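You operate a simulated robot arm through the tools that you are given. There is no shell and no other tool. Be economical: measure what you need, move in short steps, check, and stop when the job is done.

Carry out the task below with a simulated two-armed robot. There is one attempt and no reset: what you move stays moved.

## Task
Pick up the pink scent pot with one hand, pass it to the other hand and put it on the top of the shoe bench. Take the red press tool and leave it on the green soap. Fetch the blue rolled napkin and stand it on the flat cedar piece. Take the dark foam sleeve and put it on the feed board at the blue stripe. Open the board flap with the green handle. The order is free. Set down upright: pink scent pot, red press tool, blue rolled napkin.
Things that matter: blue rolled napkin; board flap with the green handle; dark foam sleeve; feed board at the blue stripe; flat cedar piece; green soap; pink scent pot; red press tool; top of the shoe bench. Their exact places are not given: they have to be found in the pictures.

The check looks at the end state, three seconds after you hand in, the way a careful person would. Anything else that was tipped, shoved, dropped, spilled or broken makes it a failure. Flat cloth is picked up by pressing the open fingertips on it (5 to 10 N) and closing them slowly along it; thin cloth reads only 2 to 8 mm in the jaws.

## Robot
Two 7-joint arms with two-finger parallel grippers on one trunk, on a base that drives. Base frame: it is fixed to the floor where the robot stands at the start and does not move with it; the origin is under the middle of the robot, x ahead of it, y to its left, z up; the surface under the hand at the start is at about z = 90. Units: cm, degrees, N and s.
The left shoulder is at the start at [7, 13.3, 125.1], the right one opposite. With the tool pointing down near the work surface each hand reaches from about 10 to 64 cm from the robot's upright axis, wherever it stands, measured 20 degrees to its own side. Places, roughly: blue rolled napkin (5x5x15 cm) [40, -20, 20]; board flap with the green handle [50, -50, 90]; dark foam sleeve (6x6x10 cm) [-310, -190, 100]; feed board at the blue stripe (17x22 cm) [-368, 76, 88]; flat cedar piece (7x7x2 cm) [-60, -290, 90]; green soap [-275, 225, 50]; pink scent pot [50, 0, 100]; red press tool (3x3x5 cm) [50, 0, 90]; top of the shoe bench [20, -300, 40]. Payload 1.57 kg a hand.
The tool frame of a hand sits at the grasp point between the pads (the TCP): z along the fingers, y along the line on which they close. The tips reach 3 cm beyond it. Largest opening 8 cm; finger width 1.7, thickness 1.2; the body of the gripper, 4 by 8.2 cm, starts 8 cm behind the TCP.
Orientation is that of the tool frame in the base frame, as a unit quaternion [x, y, z, w]. With the fingers straight down and closing along the base's y, the tool's x points along the base's -x, its y along +y and its z along -z.

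## Interface
- The arms move only by the tool arm_command. It takes "left_steps", "right_steps" or both (then of equal length, played together; a hand with none holds still); each is a list of rows, each a list of 7 numbers: the turn, a rotation vector about the tool's x, y, z in degrees, then the shift along the tool's x, y, z in cm, then the finger opening in cm, from 0 to 8. In form: [[ax, ay, az, dx, dy, dz, gripper], ...]. A call has 1 to 12 rows; each row shifts and turns the commanded pose from where the row before left it, along the tool's axes as they then stand. A row lasts 0.2 s, in which the tool goes at most 5 cm and 8.6 degrees; a call with a longer step from one row to the next is refused whole, and so is a gripper value outside its range. Where a pose cannot be reached the arm comes as near as it can. A force on the tool above 40 N (or 10 N above the force at the start of the call, whichever is more), or a blocked arm, ends the call early, and 0.2 s more pass. Each finger travels about 15.3 cm/s and halts on what it meets, pressing with about 33 N; the grip force reading is that of the motor and also rises with nothing between the fingers. The clock runs only during rows and for 0.2 s after the last one: add rows that do not move to give the fingers time. It gives the time, the measured TCP pose, the force on the tool (base axes), the opening and the grip force at its end, in the units of the frame above (readings bear some noise), with the torque about the TCP (base axes, N m) and any sound that the robot's microphone picked up.
- Cameras (640 x 400 px; columns grow to the right, rows downward): "scene" is now at [11.08, -3.88, 145.19]; the picture's right is [-0.51, -0.86, 0.00], its down [-0.71, 0.42, -0.56] and it looks along [0.49, -0.29, -0.83] (base axes); focal length 239 px, centre (320, 200). "left" rides on the left gripper at [7.2, 0.7, -12.2] in its tool frame; the picture's right is [-0.09, 1.00, 0.00], its down [-0.84, -0.08, -0.54] and it looks along [-0.54, -0.05, 0.84] (tool axes); focal length 238 px, centre (320, 200). "right" rides on the right gripper at [7.2, -0.7, -12.2] in its tool frame; the picture's right is [0.09, 1.00, 0.00], its down [-0.84, 0.08, -0.54] and it looks along [-0.54, 0.05, 0.84] (tool axes); focal length 238 px, centre (320, 200).
- get_image(camera): a new picture of that camera. It takes no simulated time.
- slide_trunk(by): slides the trunk up (or, below 0, down) by that many cm; the arms and the scene camera ride with it, the base frame stays. It gives what a move gives, with no picture.
- roll_base(legs): drives the robot by 1 to 6 legs, each [ahead, left, turn to the left] in cm, cm and degrees, along the robot's own axes; the way and the turn of a leg run together, so that a leg with both is an arc; at most 150 cm and 180 degrees a leg. The arms and the cameras ride along, it lands a little off, and it stops where it bumps. It gives what a move gives.
- pan_tilt(pan, tilt): turns the head with the scene camera to pan (to the left, within 86 degrees either way) and tilt (down, from -29 to 69), counted from straight ahead of the robot. It gives what a move gives.
- measure_at(camera, pixels): for up to 12 pixels [column, row] of the newest picture of that camera ("zoom" is the newest enlarged one), the place [x, y, z] in the base frame of the surface seen there, good to about 0.2 cm. It takes no simulated time.
- close_up(camera, box): a new picture of the part [left, top, right, bottom] of that camera's present view, enlarged. It takes no simulated time.
- finish_job(): hands the job in; it is judged then, once.

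Go step by step. Measure first, check grasps and placings, and put right what went wrong. The budget is 110 turns and 88 pictures, counting those below and the enlarged ones. Unless the task says otherwise, let go and move clear before handing in, and close with one line.

The tools are called by a JSON object that holds its "api" and its "payload". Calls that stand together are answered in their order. arm_command: Moves the arms, as the interface text tells. Its arguments: {"type":"object","properties":{"left_steps":{"type":"array","items":{"type":"array","items":{"type":"number"}}},"right_steps":{"type":"array","items":{"type":"array","items":{"type":"number"}}}},"required":[]} The other tools are called the same way: slide_trunk (by) slides the trunk up or down; roll_base (legs) drives the base; pan_tilt (pan, tilt) turns the head that bears the scene camera; get_image (camera) takes a picture; measure_at (camera, pixels) gives the place of the surface under pixels of a picture; close_up (camera, box) takes an enlarged picture of a part of a camera's view; finish_job () hands the job in.

At the start:

```text
t: 0.0
left_ee_pos: [38.86, -1.8, 118.24]
left_tool_rot: [0.0, 1.0, 0.0, 0.001]
left_contact_force: [-0.1, 0.0, -0.2]
left_torque: [0.0, 0.0, -0.01]
left_grip_width: 8.0
left_grasp_force: 0.1
right_ee_pos: [27.31, -35.51, 120.57]
right_tool_rot: [0.001, 1.0, 0.0, 0.0]
right_contact_force: [-0.2, -0.9, 0.4]
right_torque: [0.01, 0.0, -0.02]
right_grip_width: 8.0
right_grasp_force: 0.1
trunk travel left (down, up): [-82.5, 11.5]
robot x, y, heading: [0.01, 0.35, -0.1]
head pan, tilt: [-30.5, 55.6]
```

scene: 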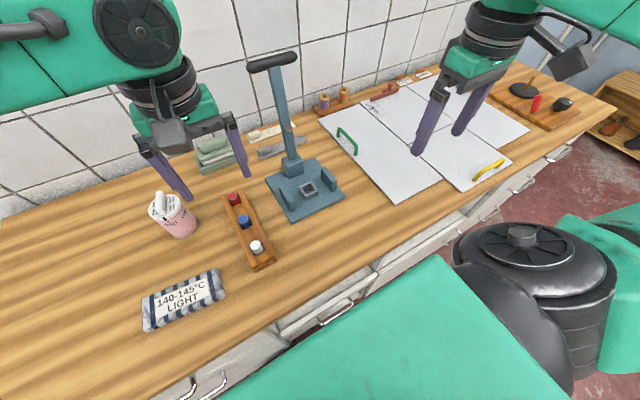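
right: 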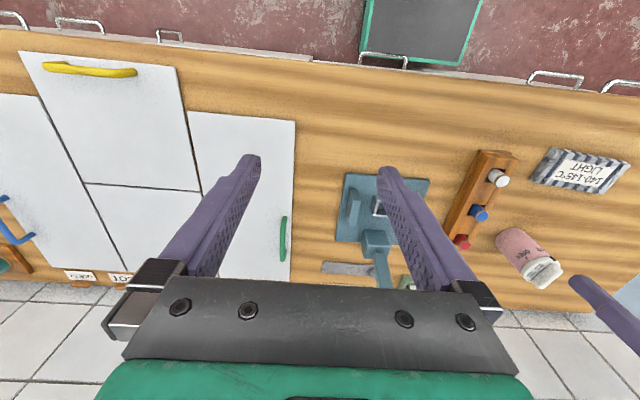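
left: 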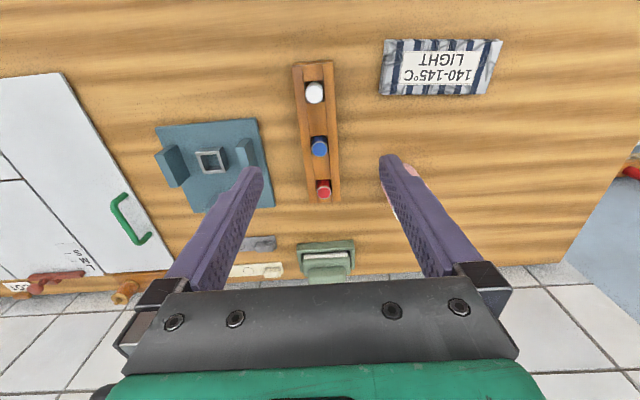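

The scene shows the pink pot at (178,215), the rack with the red tool at (234,198), and the green-handled flap at (347,140). I'll measure these first.

{"api": "measure_at", "payload": {"camera": "scene", "pixels": [[178, 220], [165, 205], [234, 197], [244, 220], [257, 246], [340, 132], [354, 150], [318, 115], [403, 200], [440, 180], [360, 97], [190, 298]]}}

{"api": "close_up", "payload": {"camera": "scene", "box": [130, 90, 290, 290]}}

{"api": "close_up", "payload": {"camera": "scene", "box": [300, 60, 540, 210]}}

```text
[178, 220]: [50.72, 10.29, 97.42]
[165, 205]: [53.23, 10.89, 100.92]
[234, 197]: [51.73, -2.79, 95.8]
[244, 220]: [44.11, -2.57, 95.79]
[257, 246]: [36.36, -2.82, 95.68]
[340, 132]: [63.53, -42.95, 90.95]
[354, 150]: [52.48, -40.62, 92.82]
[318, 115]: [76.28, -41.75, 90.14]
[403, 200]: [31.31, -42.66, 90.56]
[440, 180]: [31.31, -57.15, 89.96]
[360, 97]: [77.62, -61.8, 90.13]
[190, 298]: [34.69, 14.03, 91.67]
```

```text
2.00 times, centred on (210, 190) of scene
```

zoom: 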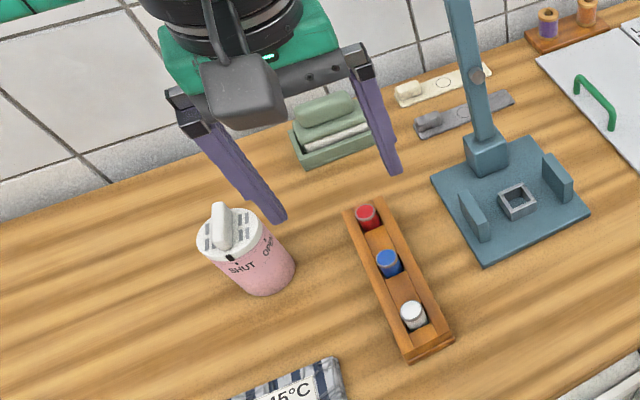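

```text
2.67 times, centred on (420, 135) of scene
```

zoom: 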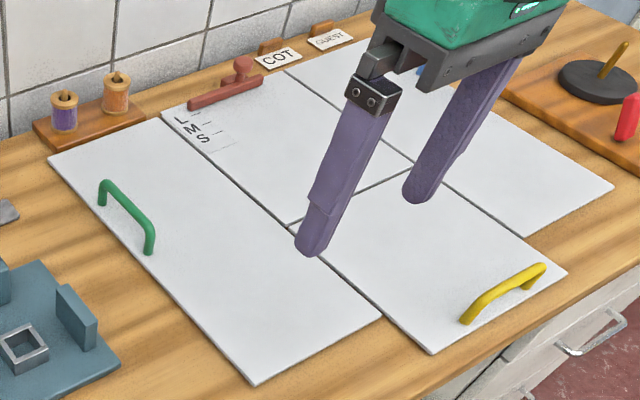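

The right flap board looks like a folding board with the green flap at left. I'll look around the room and at the counter front to find the rest.

{"api": "measure_at", "payload": {"camera": "zoom", "pixels": [[50, 160], [160, 112], [254, 382], [380, 318], [290, 222], [430, 352], [105, 183], [150, 235], [125, 212], [190, 104], [240, 65], [260, 82]]}}

{"api": "pan_tilt", "payload": {"pan": 0, "tilt": 69}}

{"api": "get_image", "payload": {"camera": "scene"}}

{"api": "pan_tilt", "payload": {"pan": -80, "tilt": 20}}

{"api": "get_image", "payload": {"camera": "scene"}}

{"api": "pan_tilt", "payload": {"pan": 80, "tilt": 20}}

{"api": "get_image", "payload": {"camera": "scene"}}

```text
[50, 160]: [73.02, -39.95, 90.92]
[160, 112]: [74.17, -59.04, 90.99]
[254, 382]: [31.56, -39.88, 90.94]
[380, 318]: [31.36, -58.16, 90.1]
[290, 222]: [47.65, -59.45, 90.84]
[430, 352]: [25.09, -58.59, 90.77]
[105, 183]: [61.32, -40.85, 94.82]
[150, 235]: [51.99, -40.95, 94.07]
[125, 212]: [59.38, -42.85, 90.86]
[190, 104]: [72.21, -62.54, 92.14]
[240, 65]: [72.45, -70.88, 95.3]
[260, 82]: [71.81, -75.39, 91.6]
```

```text
t: 1.0
left_ee_pos: [38.97, -1.75, 118.22]
left_tool_rot: [0.0, 1.0, 0.0, 0.0]
left_contact_force: [-0.5, 0.0, 0.4]
left_torque: [-0.01, 0.02, 0.0]
left_grip_width: 8.02
left_grasp_force: 0.0
right_ee_pos: [27.37, -35.6, 120.37]
right_tool_rot: [0.0, 1.0, 0.0, 0.0]
right_contact_force: [0.7, -0.9, -0.5]
right_torque: [-0.01, -0.01, 0.04]
right_grip_width: 7.99
right_grasp_force: 0.0
trunk travel left (down, up): [-82.5, 11.5]
robot x, y, heading: [-0.09, -0.01, 0.2]
head pan, tilt: [0.0, 68.8]
```

```text
82 pictures are left
```

scene: 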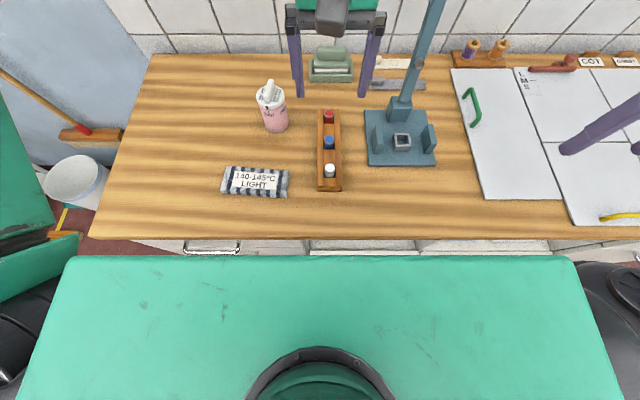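

```text
t: 2.5
left_ee_pos: [38.93, -1.75, 118.16]
left_tool_rot: [0.0, 1.0, 0.0, -0.001]
left_contact_force: [-0.7, -0.5, 0.4]
left_torque: [0.02, -0.01, 0.01]
left_grip_width: 7.99
left_grasp_force: 0.0
right_ee_pos: [27.33, -35.59, 120.44]
right_tool_rot: [0.0, 1.0, 0.001, 0.0]
right_contact_force: [-0.2, -0.7, 0.7]
right_torque: [0.0, -0.01, -0.01]
right_grip_width: 8.01
right_grasp_force: 0.1
trunk travel left (down, up): [-82.5, 11.5]
robot x, y, heading: [0.05, -0.31, 0.1]
head pan, tilt: [-80.0, 20.0]
```

```text
81 pictures are left
```

scene: 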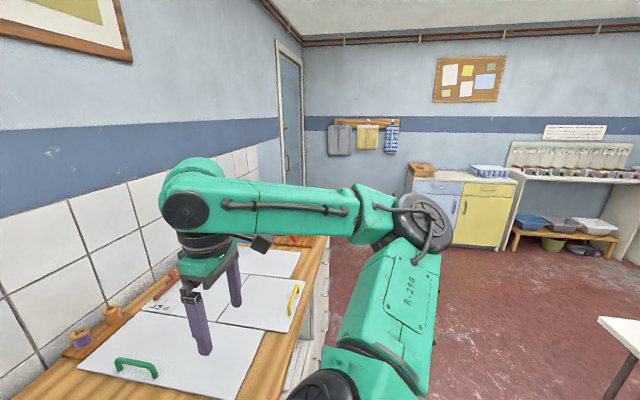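

```text
t: 5.0
left_ee_pos: [38.9, -1.66, 118.18]
left_tool_rot: [0.0, 1.0, 0.0, 0.001]
left_contact_force: [0.5, -0.3, -0.3]
left_torque: [0.03, -0.01, 0.0]
left_grip_width: 8.0
left_grasp_force: 0.1
right_ee_pos: [27.29, -35.65, 120.54]
right_tool_rot: [0.0, 1.0, 0.0, 0.0]
right_contact_force: [-0.1, -0.6, 0.0]
right_torque: [-0.01, -0.03, -0.09]
right_grip_width: 8.01
right_grasp_force: 0.0
trunk travel left (down, up): [-82.5, 11.5]
robot x, y, heading: [0.24, 0.26, 0.0]
head pan, tilt: [80.0, 20.0]
```

```text
80 pictures are left
```

scene: 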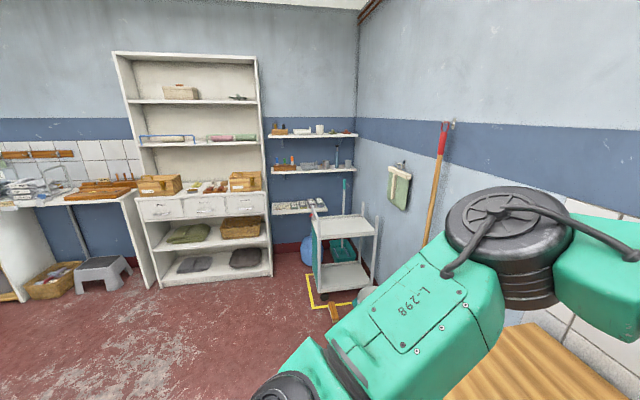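

The shelf unit with drawers is at the left-rear, and the sewing table and cabinets are to the right. I'll do the flap first: raise the trunk to clear the press stand, then shift right.

{"api": "slide_trunk", "payload": {"by": 11}}

{"api": "roll_base", "payload": {"legs": [[0, -32, 0]]}}

{"api": "pan_tilt", "payload": {"pan": -20, "tilt": 60}}

{"api": "get_image", "payload": {"camera": "scene"}}

{"api": "get_image", "payload": {"camera": "right"}}

```text
t: 6.4
left_ee_pos: [38.98, -1.69, 129.15]
left_tool_rot: [0.0, 1.0, 0.0, 0.001]
left_contact_force: [0.0, 0.2, 0.2]
left_torque: [0.0, 0.0, 0.0]
left_grip_width: 8.0
left_grasp_force: 0.1
right_ee_pos: [27.48, -35.67, 131.5]
right_tool_rot: [0.0, 1.0, 0.0, 0.0]
right_contact_force: [-0.5, -0.1, -1.3]
right_torque: [-0.02, 0.0, -0.03]
right_grip_width: 8.02
right_grasp_force: 0.1
trunk travel left (down, up): [-93.5, 0.5]
robot x, y, heading: [-0.26, -0.31, -0.3]
head pan, tilt: [80.0, 20.0]
```

```text
t: 8.5
left_ee_pos: [38.89, -33.61, 129.16]
left_tool_rot: [0.001, 1.0, -0.001, 0.0]
left_contact_force: [-1.1, -0.5, -0.4]
left_torque: [0.02, 0.01, 0.02]
left_grip_width: 8.0
left_grasp_force: 0.1
right_ee_pos: [27.24, -67.42, 131.57]
right_tool_rot: [0.001, 1.0, -0.001, -0.001]
right_contact_force: [0.2, 0.7, -0.5]
right_torque: [-0.01, -0.01, 0.02]
right_grip_width: 8.0
right_grasp_force: 0.0
trunk travel left (down, up): [-93.5, 0.5]
robot x, y, heading: [-0.29, -32.22, -0.1]
head pan, tilt: [80.0, 20.0]
```

```text
t: 10.3
left_ee_pos: [38.83, -33.94, 129.2]
left_tool_rot: [0.0, 1.0, 0.0, 0.0]
left_contact_force: [0.5, 0.4, 0.0]
left_torque: [0.0, -0.02, 0.03]
left_grip_width: 8.01
left_grasp_force: 0.1
right_ee_pos: [27.24, -67.74, 131.46]
right_tool_rot: [0.001, 1.0, 0.0, -0.001]
right_contact_force: [-0.5, 0.0, 0.2]
right_torque: [0.0, 0.0, 0.0]
right_grip_width: 8.0
right_grasp_force: 0.1
trunk travel left (down, up): [-93.5, 0.5]
robot x, y, heading: [-0.6, -31.99, 0.0]
head pan, tilt: [-20.0, 60.0]
```

```text
79 pictures are left
```

scene: 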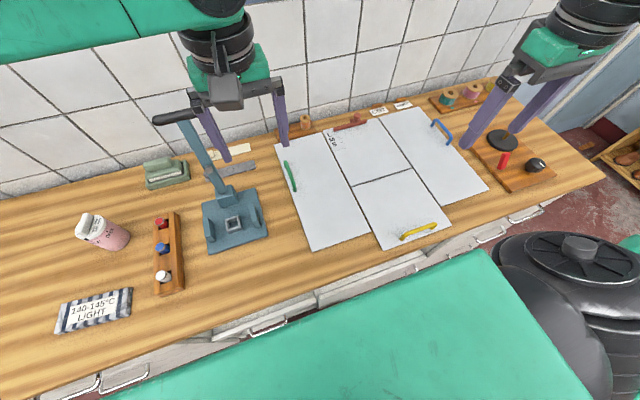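

```text
78 pictures are left
```

right: 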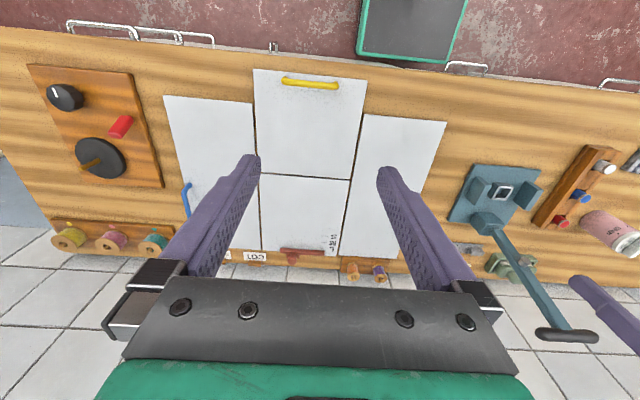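

The board with green handle at (290,176) and the stamp at (350,122) are visible; I'll zoom to see whether the stamp obstructs the flap.

{"api": "close_up", "payload": {"camera": "scene", "box": [260, 90, 420, 190]}}

{"api": "measure_at", "payload": {"camera": "zoom", "pixels": [[65, 195], [262, 145], [290, 150], [300, 160], [430, 130], [360, 110], [104, 288], [130, 380], [280, 165], [440, 115]]}}

```text
4.00 times, centred on (340, 140) of scene
```

zoom: 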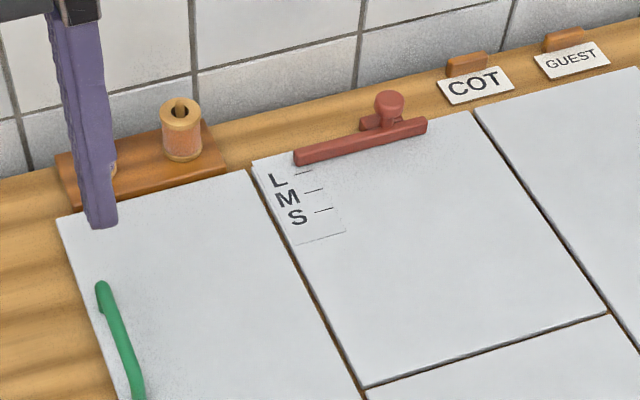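

```text
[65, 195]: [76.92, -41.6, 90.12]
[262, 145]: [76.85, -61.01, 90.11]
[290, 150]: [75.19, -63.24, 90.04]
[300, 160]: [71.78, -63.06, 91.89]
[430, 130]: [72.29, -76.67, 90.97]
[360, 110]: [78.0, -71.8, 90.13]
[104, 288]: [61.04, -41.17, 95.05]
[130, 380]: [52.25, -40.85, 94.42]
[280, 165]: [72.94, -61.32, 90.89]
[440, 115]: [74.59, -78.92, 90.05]
```

The red "stamp" is a size stop on the middle panel, clear of the flap until nearly folded over. I'll move the left hand aside and bring the right hand over the green handle (centre ≈ [56.7,-41,94.5]).

{"api": "arm_command", "payload": {"left_steps": [[0, 0, 0, 0, 4.5, 0, 8], [0, 0, 0, 0, 4.5, 0, 8], [0, 0, 0, 0, 4.5, 0, 8], [0, 0, 0, 0, 4.5, 0, 8], [0, 0, 0, 0, 4.5, 0, 8], [0, 0, 0, 0, 4.5, 0, 8], [0, 0, 0, 0, 4.5, 0, 8], [0, 0, 0, 0, 0, 0, 8], [0, 0, 0, 0, 0, 0, 8], [0, 0, 0, 0, 0, 0, 8]], "right_steps": [[-8.6, 0, 0, 0, 0, 5, 5], [0, 0, 0, 0, 0, 0, 5], [0, 0, 0, 0, 0, 0, 5], [0, 0, 0, 0, 0, 0, 5], [0, 0, 0, 0, 0, 0, 5], [0, 0, 0, 0, 0, 0, 5], [0, 0, 0, 0, 0, 0, 5], [0, 0, 0, 0, 0, 0, 5], [0, 0, 0, 0, 0, 0, 5], [0, 0, 0, 0, 0, 0, 5]]}}

```text
t: 12.5
left_ee_pos: [38.8, -2.41, 129.16]
left_tool_rot: [0.001, 1.0, 0.001, 0.0]
left_contact_force: [-0.3, -0.2, 0.1]
left_torque: [-0.03, -0.02, -0.02]
left_grip_width: 7.97
left_grasp_force: 0.1
right_ee_pos: [27.17, -67.66, 126.64]
right_tool_rot: [0.0, 0.997, 0.075, 0.0]
right_contact_force: [-0.5, 0.2, -0.2]
right_torque: [0.0, 0.0, 0.01]
right_grip_width: 4.98
right_grasp_force: 0.0
trunk travel left (down, up): [-93.5, 0.5]
robot x, y, heading: [-0.12, -32.26, -0.4]
head pan, tilt: [-20.0, 60.0]
```

Shifts use the old frame, and negative ax tips the fingers toward +y, as needed. Now moving above the handle.

{"api": "arm_command", "payload": {"right_steps": [[8.6, 0, 0, -4.2, 3.8, 0, 5], [0, 0, 0, -4.2, 3.8, 0, 5], [0, 0, 0, -4.2, 3.8, 0, 5], [0, 0, 0, -4.2, 3.8, 0, 5], [0, 0, 0, -4.2, 3.8, 0, 5], [0, 0, 0, -4.2, 3.8, 0, 5], [0, 0, 0, -4.2, 3.8, 0, 5], [0, 0, 0, 0, 0, 5, 5], [0, 0, 0, 0, 0, 5, 5], [0, 0, 0, 0, 0, 5, 5], [0, 0, 0, 0, 0, 5, 5], [0, 0, 0, 0, 0, 3, 5]]}}

{"api": "get_image", "payload": {"camera": "right"}}

{"api": "get_image", "payload": {"camera": "scene"}}

```text
refused: row 1 steps farther than a row can; nothing moved
```

```text
76 pictures are left
```

right: 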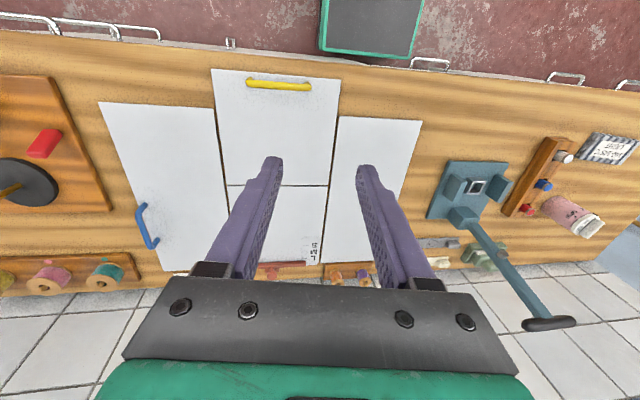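

```text
75 pictures are left
```

scene: 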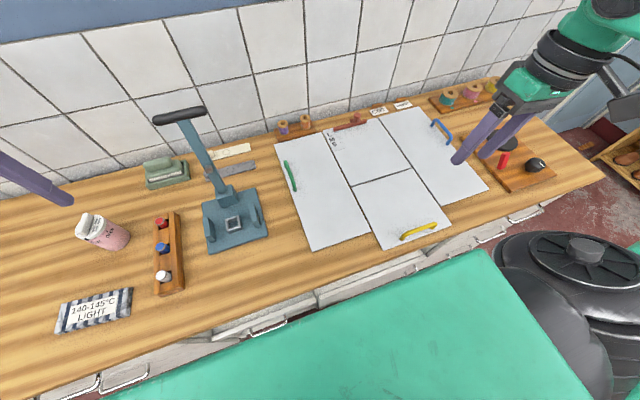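

The row was too long (over 5 cm); I'll use shorter steps.

{"api": "arm_command", "payload": {"right_steps": [[8.6, 0, 0, 0, 0, 0, 5], [0, 0, 0, -3.7, 3.33, 0, 5], [0, 0, 0, -3.7, 3.33, 0, 5], [0, 0, 0, -3.7, 3.33, 0, 5], [0, 0, 0, -3.7, 3.33, 0, 5], [0, 0, 0, -3.7, 3.33, 0, 5], [0, 0, 0, -3.7, 3.33, 0, 5], [0, 0, 0, -3.7, 3.33, 0, 5], [0, 0, 0, -3.7, 3.33, 0, 5], [0, 0, 0, 0, 0, 5, 5], [0, 0, 0, 0, 0, 5, 5], [0, 0, 0, 0, 0, 5, 5]]}}

{"api": "arm_command", "payload": {"right_steps": [[0, 0, 0, 0, 0, 5, 5], [0, 0, 0, 0, 0, 4.5, 5], [0, 0, 0, 0, 0, 0, 5]]}}

{"api": "get_image", "payload": {"camera": "right"}}

```text
t: 15.1
left_ee_pos: [38.86, -2.34, 129.17]
left_tool_rot: [0.001, 1.0, 0.001, 0.001]
left_contact_force: [0.2, 0.2, -1.5]
left_torque: [-0.04, -0.01, -0.01]
left_grip_width: 8.0
left_grasp_force: 0.0
right_ee_pos: [56.93, -41.03, 111.41]
right_tool_rot: [0.001, 1.0, -0.001, 0.0]
right_contact_force: [-0.4, 0.0, 0.9]
right_torque: [0.0, 0.02, 0.0]
right_grip_width: 4.99
right_grasp_force: 0.0
trunk travel left (down, up): [-93.5, 0.5]
robot x, y, heading: [0.17, -32.22, -0.1]
head pan, tilt: [-20.0, 60.0]
```

```text
t: 15.9
left_ee_pos: [38.8, -2.45, 129.2]
left_tool_rot: [0.001, 1.0, 0.001, -0.001]
left_contact_force: [0.2, 0.2, 0.0]
left_torque: [0.03, -0.01, 0.01]
left_grip_width: 8.03
left_grasp_force: 0.1
right_ee_pos: [56.91, -41.2, 101.92]
right_tool_rot: [0.002, 1.0, 0.0, 0.0]
right_contact_force: [-0.2, 0.1, -0.2]
right_torque: [0.01, -0.01, 0.01]
right_grip_width: 5.0
right_grasp_force: 0.1
trunk travel left (down, up): [-93.5, 0.5]
robot x, y, heading: [-0.36, -32.29, -0.2]
head pan, tilt: [-20.0, 60.0]
```

```text
74 pictures are left
```

right: 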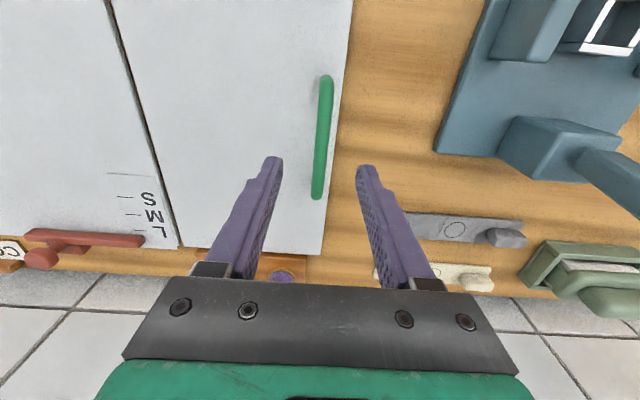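

The green handle (320,140) lies between the fingers. Descending and closing on it.

{"api": "arm_command", "payload": {"right_steps": [[0, 0, 0, 0, 0, 4, 5], [0, 0, 0, 0, 0, 3, 5], [0, 0, 0, 0, 0, 0, 5], [0, 0, 0, 0, 0, 0, 0], [0, 0, 0, 0, 0, 0, 0], [0, 0, 0, 0, 0, 0, 0]]}}

{"api": "get_image", "payload": {"camera": "right"}}

```text
t: 17.3
left_ee_pos: [38.8, -3.12, 129.33]
left_tool_rot: [0.001, 1.0, 0.002, 0.0]
left_contact_force: [0.0, 0.1, 0.2]
left_torque: [0.02, -0.03, 0.0]
left_grip_width: 8.0
left_grasp_force: 0.0
right_ee_pos: [57.13, -41.13, 95.79]
right_tool_rot: [-0.007, 1.0, 0.005, 0.006]
right_contact_force: [2.9, -19.6, 4.3]
right_torque: [-0.41, -0.15, -0.4]
right_grip_width: 1.18
right_grasp_force: 28.9
right hand out of reach, approached as far as the arm can: row 2
trunk travel left (down, up): [-93.5, 0.5]
robot x, y, heading: [0.22, -32.05, -0.1]
head pan, tilt: [-20.0, 60.0]
```

```text
73 pictures are left
```

right: 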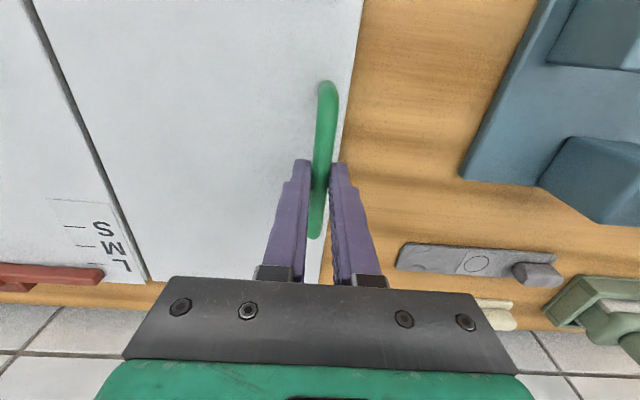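

The grip on the handle is solid (1.18 cm). Starting the arc about the hinge at y≈-58.8 in four 6° steps.

{"api": "arm_command", "payload": {"right_steps": [[-6, 0, 0, 0, -0.64, -1.82, 0], [-6, 0, 0, 0, -0.64, -1.82, 0], [-6, 0, 0, 0, -0.64, -1.82, 0], [-6, 0, 0, 0, -0.64, -1.82, 0], [0, 0, 0, 0, 0, 0, 0]]}}

```text
t: 18.2
left_ee_pos: [38.91, -2.83, 129.13]
left_tool_rot: [0.003, 1.0, 0.001, 0.001]
left_contact_force: [0.2, 0.1, 0.4]
left_torque: [-0.06, 0.06, 0.01]
left_grip_width: 8.01
left_grasp_force: 0.2
right_ee_pos: [57.94, -42.56, 99.51]
right_tool_rot: [-0.012, 0.991, 0.132, 0.003]
right_contact_force: [-17.0, -18.8, -8.9]
right_torque: [-0.43, -0.19, -0.58]
right_grip_width: 1.21
right_grasp_force: 28.9
right hand out of reach, approached as far as the arm can: row 1, 2, 3, 4
trunk travel left (down, up): [-93.5, 0.5]
robot x, y, heading: [-0.72, -32.25, -0.2]
head pan, tilt: [-20.0, 60.0]
stopped in row 4 (right hand): the force on the tool passed its limit at 49 N (the readings are from after the stop); the commanded pose is now the measured one
```

The arm hit its reach limit (trunk raised, wrist far). I'll lower the flap back, release, then reposition with a lower trunk and a forward-tilted tool.

{"api": "arm_command", "payload": {"right_steps": [[7.6, 0, 0, 0, 0.45, 1.7, 0], [7.6, 0, 0, 0, 0.45, 1.6, 0], [0, 0, 0, 0, 0, 0, 0.5], [0, 0, 0, 0, 0, 0, 3], [0, 0, 0, 0, 0, 0, 5], [0, 0, 0, 0, 0, -3, 5], [0, 0, 0, 0, 0, -5, 5], [0, 0, 0, 0, 0, -5, 5]]}}

{"api": "get_image", "payload": {"camera": "scene"}}

{"api": "measure_at", "payload": {"camera": "scene", "pixels": [[320, 310], [490, 255], [360, 280], [420, 260], [180, 120], [150, 122], [300, 390], [190, 340], [340, 298]]}}

```text
t: 20.0
left_ee_pos: [38.82, -2.65, 129.21]
left_tool_rot: [0.003, 1.0, 0.001, 0.0]
left_contact_force: [0.7, 0.7, -0.5]
left_torque: [0.0, -0.01, 0.02]
left_grip_width: 7.99
left_grasp_force: 0.1
right_ee_pos: [57.42, -40.98, 110.83]
right_tool_rot: [-0.01, 1.0, 0.005, 0.01]
right_contact_force: [0.7, -0.2, 0.7]
right_torque: [0.0, -0.05, 0.03]
right_grip_width: 5.0
right_grasp_force: 0.0
right hand out of reach, approached as far as the arm can: row 1, 2
trunk travel left (down, up): [-93.5, 0.5]
robot x, y, heading: [-0.12, -31.85, -0.5]
head pan, tilt: [-20.0, 60.0]
```

```text
72 pictures are left
```

scene: 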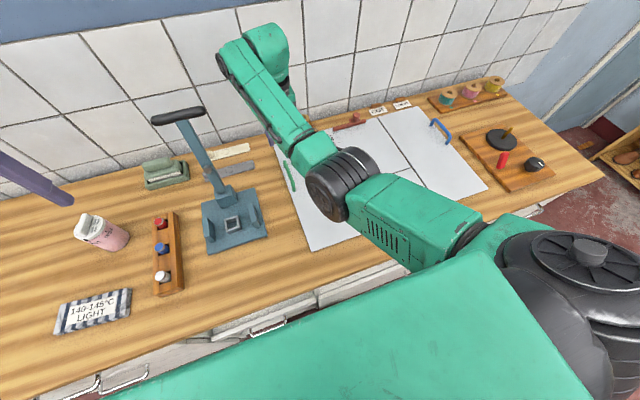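

```text
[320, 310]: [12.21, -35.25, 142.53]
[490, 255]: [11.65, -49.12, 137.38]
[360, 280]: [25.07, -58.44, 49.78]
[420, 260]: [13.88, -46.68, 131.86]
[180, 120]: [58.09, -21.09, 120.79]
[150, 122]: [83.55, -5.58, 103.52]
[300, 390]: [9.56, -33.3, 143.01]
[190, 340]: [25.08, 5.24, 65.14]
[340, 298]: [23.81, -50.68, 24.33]
```

Chest front at x≈13, counter front at x≈25, press handle top at [58,-21,121]. I'll withdraw the right hand, tilt it forward 40°, raise the left hand, then lower the trunk and shift right.

{"api": "arm_command", "payload": {"right_steps": [[0, 0, 0, 4, 0, -3, 5], [0, 0, 0, 4, 0, -3, 5], [0, 0, 0, 4, 0, -3, 5], [0, 0, 0, 4, 0, -3, 5], [0, 0, 0, 4, 0, -3, 5], [0, -8, 0, 0, 0, 0, 5], [0, -8, 0, 0, 0, 0, 5], [0, -8, 0, 0, 0, 0, 5], [0, -8, 0, 0, 0, 0, 5], [0, -8, 0, 0, 0, 0, 5], [0, 0, 0, 0, 0, 0, 5]], "left_steps": [[0, 0, 0, 2, 0, -3, 8], [0, 0, 0, 2, 0, -3, 8], [0, 0, 0, 2, 0, -3, 8], [0, 0, 0, 2, 0, -3, 8], [0, 0, 0, 2, 0, -3, 8], [0, 0, 0, 0, 0, 0, 8], [0, 0, 0, 0, 0, 0, 8], [0, 0, 0, 0, 0, 0, 8], [0, 0, 0, 0, 0, 0, 8], [0, 0, 0, 0, 0, 0, 8], [0, 0, 0, 0, 0, 0, 8]]}}

{"api": "slide_trunk", "payload": {"by": -14}}

{"api": "roll_base", "payload": {"legs": [[0, -16, 0]]}}

{"api": "get_image", "payload": {"camera": "scene"}}

```text
t: 22.0
left_ee_pos: [32.69, -5.51, 142.18]
left_tool_rot: [0.003, 1.0, 0.0, 0.001]
left_contact_force: [0.3, -0.4, 0.7]
left_torque: [0.05, -0.01, 0.01]
left_grip_width: 7.98
left_grasp_force: 0.0
left hand out of reach, approached as far as the arm can: row 3, 4, 5
right_ee_pos: [56.47, -47.21, 116.24]
right_tool_rot: [0.01, 0.951, -0.059, 0.302]
right_contact_force: [-0.7, 0.4, 0.9]
right_torque: [0.03, -0.01, -0.04]
right_grip_width: 5.02
right_grasp_force: 0.1
right hand out of reach, approached as far as the arm can: row 1, 2, 3, 4, 5
trunk travel left (down, up): [-93.5, 0.5]
robot x, y, heading: [-0.02, -32.12, -0.2]
head pan, tilt: [-20.0, 60.0]
stopped in row 9 (right hand): the arm was blocked; the commanded pose is now the measured one
```

```text
t: 23.7
left_ee_pos: [32.83, -5.59, 128.19]
left_tool_rot: [0.003, 1.0, 0.001, 0.001]
left_contact_force: [0.0, 0.2, 0.8]
left_torque: [0.01, -0.02, 0.01]
left_grip_width: 8.02
left_grasp_force: 0.1
right_ee_pos: [56.4, -47.24, 102.29]
right_tool_rot: [0.01, 0.951, -0.059, 0.302]
right_contact_force: [-0.7, -0.5, 0.5]
right_torque: [-0.01, 0.0, 0.02]
right_grip_width: 4.96
right_grasp_force: 0.0
trunk travel left (down, up): [-79.5, 14.5]
robot x, y, heading: [-0.05, -32.28, -0.4]
head pan, tilt: [-20.0, 60.0]
```

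```text
t: 25.1
left_ee_pos: [32.65, -21.54, 128.01]
left_tool_rot: [0.003, 1.0, -0.002, 0.001]
left_contact_force: [-0.3, 0.8, -0.8]
left_torque: [-0.06, -0.02, 0.0]
left_grip_width: 8.01
left_grasp_force: 0.1
right_ee_pos: [56.37, -63.31, 102.33]
right_tool_rot: [0.011, 0.951, -0.061, 0.303]
right_contact_force: [-0.4, -0.7, 0.0]
right_torque: [-0.02, 0.01, 0.02]
right_grip_width: 5.0
right_grasp_force: 0.0
trunk travel left (down, up): [-79.5, 14.5]
robot x, y, heading: [-0.14, -48.61, -0.4]
head pan, tilt: [-20.0, 60.0]
```

```text
71 pictures are left
```

scene: 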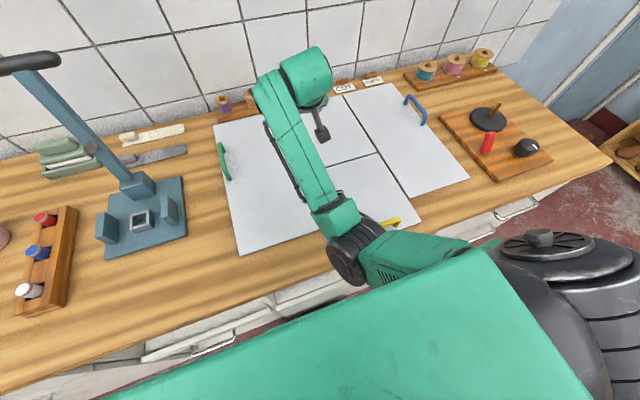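

The right arm is now at [56.4,-63.3,102.3] tilted ~35° forward. Straightening the roll, lifting, and moving it over the handle.

{"api": "arm_command", "payload": {"right_steps": [[0, 0, 0, -2.3, 0, -3.2, 5], [-7, 0, 0, -2.3, 0, -3.2, 5], [0, 0, 0, 0, 4.4, 0, 5], [0, 0, 0, 0, 4.4, 0, 5], [0, 0, 0, 0, 4.4, 0, 5], [0, 0, 0, 0, 4.4, 0, 5], [0, 0, 0, 0, 4.4, 0, 5], [0, 0, 0, 0, 0, 0, 5]]}}

{"api": "get_image", "payload": {"camera": "scene"}}

{"api": "get_image", "payload": {"camera": "right"}}

```text
t: 26.9
left_ee_pos: [32.72, -21.87, 128.13]
left_tool_rot: [0.003, 1.0, 0.0, 0.001]
left_contact_force: [-0.2, 0.5, -0.4]
left_torque: [0.04, 0.02, 0.0]
left_grip_width: 8.01
left_grasp_force: 0.1
right_ee_pos: [56.51, -42.08, 109.34]
right_tool_rot: [0.0, 0.953, -0.014, 0.301]
right_contact_force: [0.8, -0.2, -0.4]
right_torque: [0.01, 0.01, 0.0]
right_grip_width: 4.99
right_grasp_force: 0.0
trunk travel left (down, up): [-79.5, 14.5]
robot x, y, heading: [0.09, -48.41, -0.3]
head pan, tilt: [-20.0, 60.0]
```

```text
70 pictures are left
```

scene: 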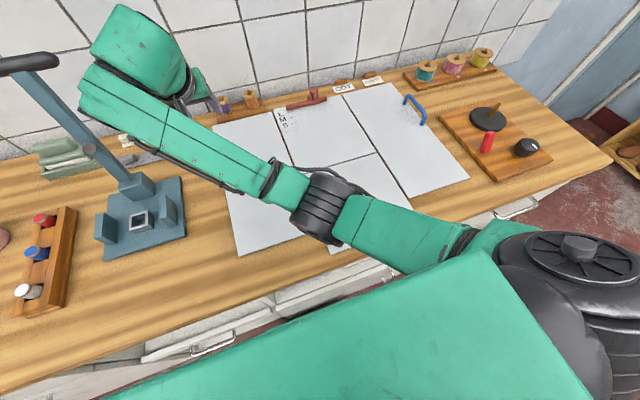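

```text
69 pictures are left
```

right: 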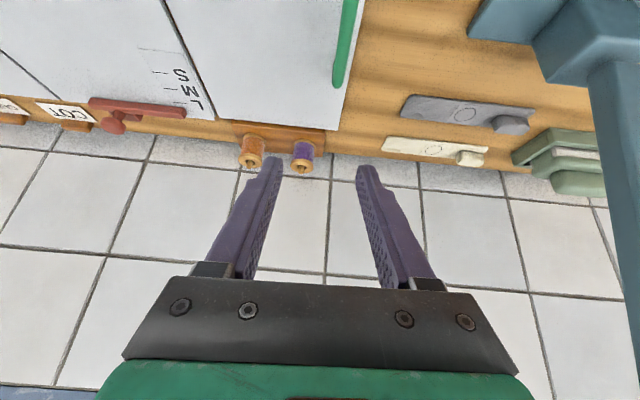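

Fingers are aligned over the handle at forward tilt; descending 14 cm vertically and closing.

{"api": "arm_command", "payload": {"right_steps": [[0, 0, 0, 2.07, 0.25, 2.92, 5], [0, 0, 0, 2.07, 0.25, 2.92, 5], [0, 0, 0, 2.07, 0.25, 2.92, 5], [0, 0, 0, 1.9, 0.25, 2.7, 5], [0, 0, 0, 0, 0, 0, 5]]}}

{"api": "get_image", "payload": {"camera": "right"}}

```text
t: 28.3
left_ee_pos: [32.83, -21.74, 128.17]
left_tool_rot: [0.003, 1.0, 0.0, 0.001]
left_contact_force: [-0.4, 0.4, 0.0]
left_torque: [0.01, 0.02, -0.02]
left_grip_width: 7.98
left_grasp_force: 0.0
right_ee_pos: [58.88, -46.32, 95.07]
right_tool_rot: [0.018, 0.947, -0.056, 0.315]
right_contact_force: [0.1, 0.1, 0.3]
right_torque: [0.02, -0.01, -0.02]
right_grip_width: 5.01
right_grasp_force: 0.1
trunk travel left (down, up): [-79.5, 14.5]
robot x, y, heading: [-0.01, -48.6, -0.4]
head pan, tilt: [-20.0, 60.0]
stopped in row 5 (right hand): the arm was blocked; the commanded pose is now the measured one
```

```text
68 pictures are left
```

right: 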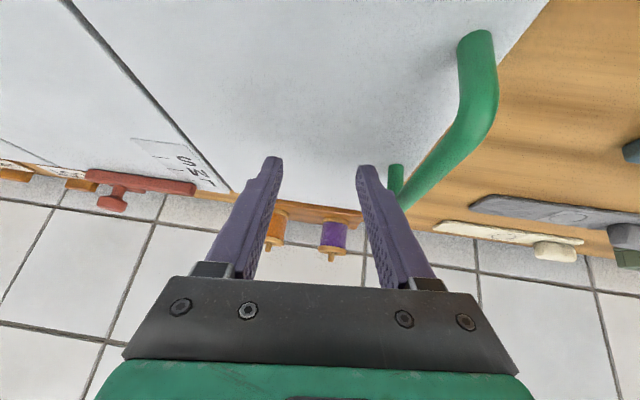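

The arm got blocked at y=-46, probably a bad elbow posture. Since the bar is round (1.2 cm) it can pivot in the grip, so I'll return to a vertical tool and lift without turning.

{"api": "arm_command", "payload": {"right_steps": [[0, 0, 0, 0, 0, -4, 5], [0, 0, 0, 0, 0, -4, 5], [0, 0, 0, 0, 0, -4, 5], [-7, 7, 0, 0, 0, -2, 5], [0, 8, 0, 0, 0, -2, 5], [0, 8, 0, 0, 0, -2, 5], [0, 8, 0, 0, 0, 0, 5], [0, 6, 0, 0, 0, 0, 5], [0, 0, 0, 0, 0, 0, 5]]}}

{"api": "get_image", "payload": {"camera": "scene"}}

```text
refused: row 4 steps farther than a row can; nothing moved
```

```text
67 pictures are left
```

scene: 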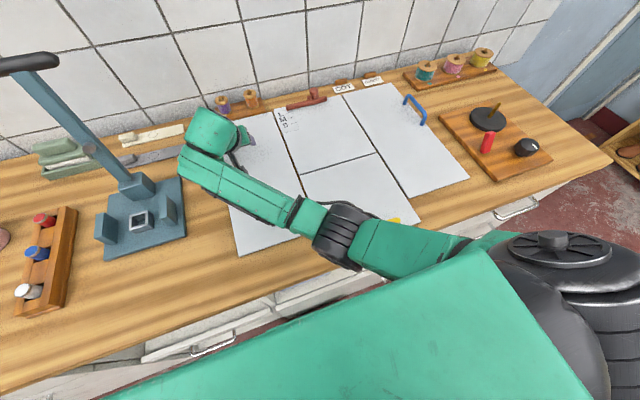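

{"api": "arm_command", "payload": {"right_steps": [[0, 0, 0, 0, 0, -4, 5], [0, 0, 0, 0, 0, -4, 5], [0, 0, 0, 0, 0, -4, 5], [-7, 0, 0, 0, 0, -2, 5], [0, 8, 0, 0, 0, -2, 5], [0, 8, 0, 0, 0, -2, 5], [0, 8, 0, 0, 0, 0, 5], [0, 8, 0, 0, 0, 0, 5], [0, 5, 0, 0, 0, 0, 5], [0, 0, 0, 0, 0, 0, 5]]}}

{"api": "get_image", "payload": {"camera": "scene"}}

```text
t: 29.5
left_ee_pos: [32.87, -21.8, 128.13]
left_tool_rot: [0.003, 1.0, 0.0, 0.0]
left_contact_force: [0.1, 0.3, 0.5]
left_torque: [0.02, 0.0, -0.04]
left_grip_width: 8.0
left_grasp_force: 0.0
right_ee_pos: [51.06, -49.46, 104.87]
right_tool_rot: [0.016, 0.964, -0.06, 0.259]
right_contact_force: [0.0, -0.2, -0.2]
right_torque: [-0.01, 0.02, 0.01]
right_grip_width: 4.99
right_grasp_force: 0.1
right hand out of reach, approached as far as the arm can: row 6
trunk travel left (down, up): [-79.5, 14.5]
robot x, y, heading: [0.21, -48.63, -0.2]
head pan, tilt: [-20.0, 60.0]
stopped in row 6 (right hand): the arm was blocked; the commanded pose is now the measured one
```

```text
66 pictures are left
```

scene: 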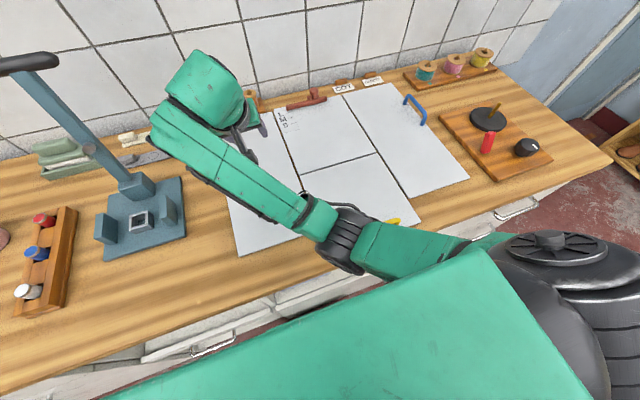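

The arm is blocked again; let me measure where elbow and forearm are.

{"api": "measure_at", "payload": {"camera": "scene", "pixels": [[340, 240], [340, 270], [310, 215], [410, 250], [420, 275], [200, 90], [220, 150], [460, 255]]}}

{"api": "pan_tilt", "payload": {"pan": -65, "tilt": 50}}

{"api": "get_image", "payload": {"camera": "scene"}}

```text
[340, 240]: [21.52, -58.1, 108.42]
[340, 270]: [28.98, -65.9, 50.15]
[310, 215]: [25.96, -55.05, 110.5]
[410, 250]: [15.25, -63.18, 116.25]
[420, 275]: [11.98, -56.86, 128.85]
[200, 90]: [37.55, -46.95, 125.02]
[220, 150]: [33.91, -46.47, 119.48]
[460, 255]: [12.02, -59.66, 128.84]
```

```text
t: 30.7
left_ee_pos: [32.88, -21.85, 128.12]
left_tool_rot: [0.004, 1.0, 0.0, 0.001]
left_contact_force: [-0.9, -0.2, 0.9]
left_torque: [-0.02, -0.02, 0.03]
left_grip_width: 7.99
left_grasp_force: 0.0
right_ee_pos: [50.83, -49.43, 104.78]
right_tool_rot: [0.015, 0.964, -0.06, 0.259]
right_contact_force: [-1.0, 0.1, 0.4]
right_torque: [0.0, 0.05, 0.01]
right_grip_width: 5.0
right_grasp_force: 0.1
trunk travel left (down, up): [-79.5, 14.5]
robot x, y, heading: [-0.14, -48.36, -0.5]
head pan, tilt: [-65.0, 50.0]
```

```text
65 pictures are left
```

scene: 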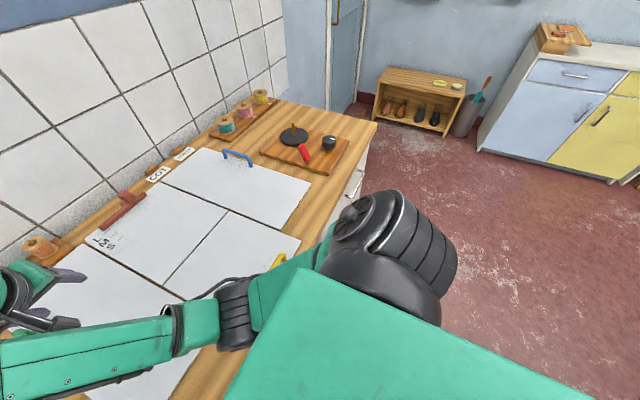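

The elbow is pinched low and inward between chest and counter. I'll back the base 20 cm off and then swing the hand right and up to reset the posture.

{"api": "roll_base", "payload": {"legs": [[-22, 0, 0]]}}

{"api": "arm_command", "payload": {"right_steps": [[0, 0, 0, -1, -4, -1, 5], [0, 0, 0, -1, -4, -1, 5], [0, 0, 0, -1, -4, -1, 5], [0, 0, 0, -1, -4, -1, 5], [0, 0, 0, -1, -4, -1, 5], [0, 0, 0, -1, -4, -1, 5], [-8, 0, 0, 0, 0, 0, 5], [0, 8, 0, 0, 0, 0, 5], [0, 8, 0, 0, 0, 0, 5], [0, 8, 0, 0, 0, 0, 5], [0, 6, 0, 0, 0, 0, 5], [0, 0, 0, 0, 0, 0, 5]]}}

{"api": "get_image", "payload": {"camera": "scene"}}

```text
t: 32.3
left_ee_pos: [11.17, -21.73, 128.09]
left_tool_rot: [0.002, 1.0, 0.0, -0.001]
left_contact_force: [-0.8, -0.9, -0.7]
left_torque: [0.02, 0.03, -0.03]
left_grip_width: 8.0
left_grasp_force: 0.1
right_ee_pos: [29.16, -49.37, 104.61]
right_tool_rot: [0.013, 0.965, -0.06, 0.256]
right_contact_force: [0.0, 0.0, 0.7]
right_torque: [0.04, -0.01, 0.01]
right_grip_width: 5.01
right_grasp_force: 0.0
trunk travel left (down, up): [-79.5, 14.5]
robot x, y, heading: [-22.22, -48.53, -0.3]
head pan, tilt: [-65.0, 50.0]
```

```text
t: 34.9
left_ee_pos: [10.87, -21.61, 128.16]
left_tool_rot: [0.002, 1.0, 0.0, 0.001]
left_contact_force: [0.0, 0.6, -0.1]
left_torque: [0.01, 0.04, 0.0]
left_grip_width: 8.02
left_grasp_force: 0.1
right_ee_pos: [32.95, -73.37, 113.8]
right_tool_rot: [-0.006, 1.0, 0.006, -0.001]
right_contact_force: [0.3, -0.3, -0.2]
right_torque: [-0.03, 0.01, -0.01]
right_grip_width: 5.0
right_grasp_force: 0.1
right hand out of reach, approached as far as the arm can: row 4, 5, 7, 8
trunk travel left (down, up): [-79.5, 14.5]
robot x, y, heading: [-22.08, -48.21, -0.5]
head pan, tilt: [-65.0, 50.0]
```

```text
64 pictures are left
```

scene: 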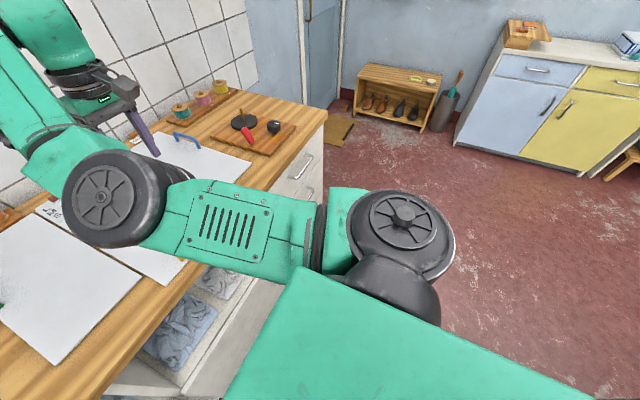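

The right arm is reset to a vertical tool. Driving back in, slightly further left (robot y≈-40), so the right hand reaches the handle comfortably.

{"api": "roll_base", "payload": {"legs": [[0, 8, 0], [25, 0, 0]]}}

{"api": "arm_command", "payload": {"right_steps": [[0, 0, 0, 0, 4.5, 0, 5], [0, 0, 0, 0, 4.5, 0, 5], [0, 0, 0, 0, 4.5, 0, 5], [0, 0, 0, 0, 4.5, 0, 5], [0, 0, 0, 0, 4.5, 0, 5], [0, 0, 0, 0, 0, 4, 5], [0, 0, 0, 0, 0, 4, 5], [0, 0, 0, 0, 0, 0, 5]]}}

{"api": "get_image", "payload": {"camera": "right"}}

```text
t: 37.5
left_ee_pos: [35.17, -13.52, 128.11]
left_tool_rot: [0.001, 1.0, 0.0, -0.002]
left_contact_force: [-0.5, 0.3, 0.1]
left_torque: [-0.01, 0.05, 0.0]
left_grip_width: 8.0
left_grasp_force: 0.0
right_ee_pos: [57.32, -65.3, 113.54]
right_tool_rot: [-0.007, 1.0, 0.006, -0.003]
right_contact_force: [0.4, 0.1, -0.6]
right_torque: [0.02, 0.05, -0.01]
right_grip_width: 4.99
right_grasp_force: 0.0
trunk travel left (down, up): [-79.5, 14.5]
robot x, y, heading: [1.82, -40.34, 0.1]
head pan, tilt: [-65.0, 50.0]
stopped in leg 2: the robot was blocked; the commanded pose is now the measured one
```

```text
t: 39.3
left_ee_pos: [34.67, -13.72, 128.28]
left_tool_rot: [0.001, 1.0, 0.0, 0.001]
left_contact_force: [0.0, 0.0, -1.0]
left_torque: [0.02, -0.04, 0.01]
left_grip_width: 7.99
left_grasp_force: 0.0
right_ee_pos: [59.27, -42.96, 106.19]
right_tool_rot: [-0.007, 1.0, 0.006, 0.0]
right_contact_force: [0.2, -0.2, 0.4]
right_torque: [0.02, 0.02, 0.02]
right_grip_width: 5.01
right_grasp_force: 0.2
right hand out of reach, approached as far as the arm can: row 1, 2, 3, 5
trunk travel left (down, up): [-79.5, 14.5]
robot x, y, heading: [1.7, -40.42, 0.1]
head pan, tilt: [-65.0, 50.0]
```

```text
63 pictures are left
```

right: 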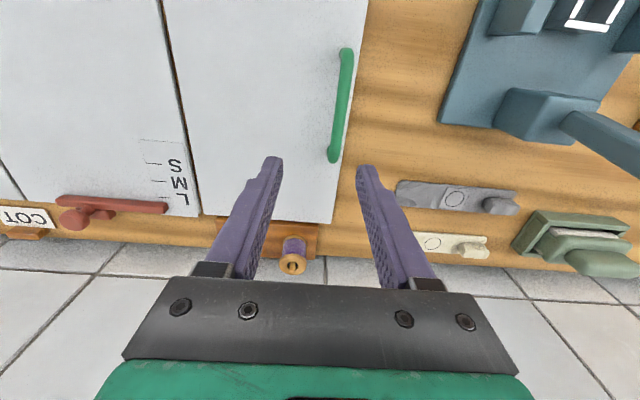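

The hand is at [59.3,-43,106.2]; correcting back 2.4 and left 1.9, then down toward the bar.

{"api": "arm_command", "payload": {"right_steps": [[0, 0, 0, 0, 0, 3, 5], [0, 0, 0, 1.2, 1, 2.5, 5], [0, 0, 0, 1.2, 1, 0, 5], [0, 0, 0, 0, 0, 0, 5]]}}

{"api": "get_image", "payload": {"camera": "right"}}

```text
t: 40.3
left_ee_pos: [34.74, -13.6, 128.18]
left_tool_rot: [0.001, 1.0, 0.001, 0.0]
left_contact_force: [-0.2, -0.4, -0.2]
left_torque: [-0.03, -0.01, 0.02]
left_grip_width: 8.0
left_grasp_force: 0.0
right_ee_pos: [56.7, -41.19, 100.87]
right_tool_rot: [-0.007, 1.0, 0.006, -0.001]
right_contact_force: [0.0, 1.0, 1.2]
right_torque: [0.03, -0.02, 0.02]
right_grip_width: 4.98
right_grasp_force: 0.1
trunk travel left (down, up): [-79.5, 14.5]
robot x, y, heading: [1.99, -40.35, -0.1]
head pan, tilt: [-65.0, 50.0]
```

```text
62 pictures are left
```

right: 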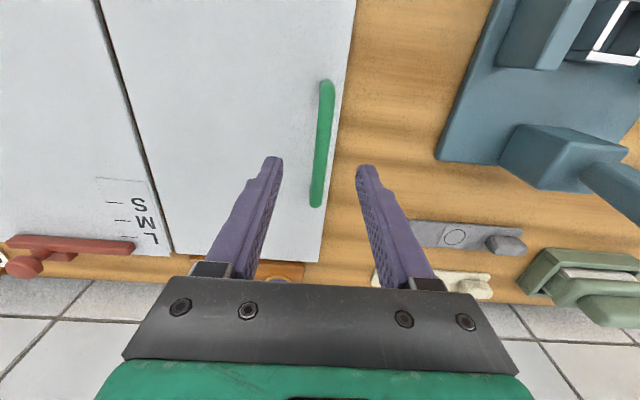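

Aligned with bar between fingers; descending, closing, then the first half of the arc without turning the tool.

{"api": "arm_command", "payload": {"right_steps": [[0, 0, 0, 0, 0, 3, 5], [0, 0, 0, 0, 0, 2.6, 5], [0, 0, 0, 0, 0, 0, 5], [0, 0, 0, 0, 0, 0, 0], [0, 0, 0, 0, 0, 0, 0], [0, 0, 0, 0, 0, 0, 0]]}}

{"api": "arm_command", "payload": {"right_steps": [[0, 0, 0, 0, -0.4, -1.5, 0], [0, 0, 0, 0, -0.55, -1.53, 0], [0, 0, 0, 0, -0.7, -1.45, 0], [0, 0, 0, 0, -0.77, -1.37, 0], [0, 0, 0, 0, -0.9, -1.3, 0], [0, 0, 0, 0, -1.03, -1.23, 0], [0, 0, 0, 0, -1.1, -1.12, 0], [0, 0, 0, 0, -1.23, -1.03, 0], [0, 0, 0, 0, 0, 0, 0]]}}

{"api": "get_image", "payload": {"camera": "right"}}

```text
t: 41.7
left_ee_pos: [34.78, -13.37, 128.02]
left_tool_rot: [0.001, 1.0, -0.001, 0.001]
left_contact_force: [0.3, -0.1, 0.5]
left_torque: [-0.01, 0.04, -0.03]
left_grip_width: 8.02
left_grasp_force: 0.1
right_ee_pos: [56.75, -41.04, 95.23]
right_tool_rot: [-0.006, 1.0, 0.005, 0.001]
right_contact_force: [4.3, 13.4, 5.5]
right_torque: [0.08, -0.33, -0.28]
right_grip_width: 1.17
right_grasp_force: 28.9
trunk travel left (down, up): [-79.5, 14.5]
robot x, y, heading: [1.83, -40.5, -0.3]
head pan, tilt: [-65.0, 50.0]
```

```text
t: 43.7
left_ee_pos: [33.83, -13.36, 128.32]
left_tool_rot: [0.002, 1.0, 0.0, 0.004]
left_contact_force: [-0.1, 0.4, 1.1]
left_torque: [0.0, -0.02, 0.01]
left_grip_width: 8.01
left_grasp_force: 0.0
right_ee_pos: [58.01, -47.61, 105.22]
right_tool_rot: [-0.007, 1.0, 0.005, 0.002]
right_contact_force: [-21.6, 5.1, 7.4]
right_torque: [0.04, 0.14, -0.35]
right_grip_width: 1.14
right_grasp_force: 28.7
right hand out of reach, approached as far as the arm can: row 5, 6, 7, 8
trunk travel left (down, up): [-79.5, 14.5]
robot x, y, heading: [1.64, -40.53, -0.0]
head pan, tilt: [-65.0, 50.0]
```

```text
61 pictures are left
```

right: 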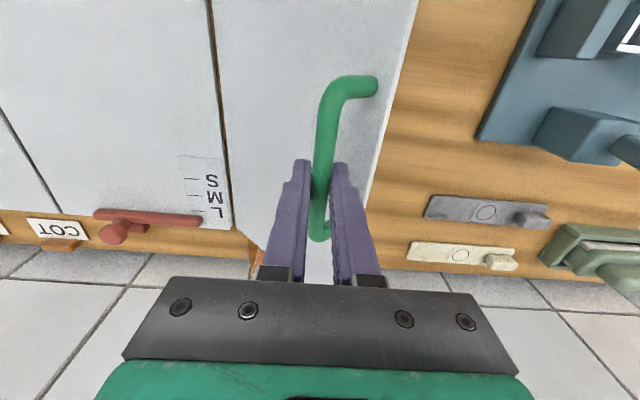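

The flap is lifted about 40°. The arm drifts +x along the bar; I'll let it (command +1.5 cm x) and continue the arc.

{"api": "arm_command", "payload": {"right_steps": [[0, 0, 0, -0.8, -1.3, -0.9, 0], [0, 0, 0, -0.7, -1.4, -0.8, 0], [0, 0, 0, 0, -1.45, -0.65, 0], [0, 0, 0, 0, -1.5, -0.55, 0], [0, 0, 0, 0, -1.55, -0.4, 0], [0, 0, 0, 0, -1.55, -0.25, 0], [0, 0, 0, 0, 0, 0, 0]]}}

{"api": "get_image", "payload": {"camera": "right"}}

```text
t: 45.3
left_ee_pos: [34.28, -13.65, 128.33]
left_tool_rot: [0.0, 1.0, 0.0, 0.002]
left_contact_force: [0.1, -0.1, 0.4]
left_torque: [0.04, 0.03, -0.02]
left_grip_width: 8.02
left_grasp_force: 0.1
right_ee_pos: [59.68, -56.58, 108.75]
right_tool_rot: [-0.007, 1.0, 0.006, -0.001]
right_contact_force: [-21.1, 0.0, -12.7]
right_torque: [-0.01, 0.06, -0.31]
right_grip_width: 1.18
right_grasp_force: 29.6
trunk travel left (down, up): [-79.5, 14.5]
robot x, y, heading: [1.8, -40.35, 0.1]
head pan, tilt: [-65.0, 50.0]
```

```text
60 pictures are left
```

right: 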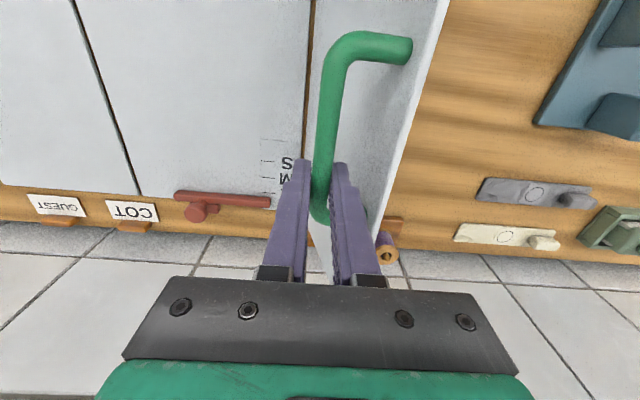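

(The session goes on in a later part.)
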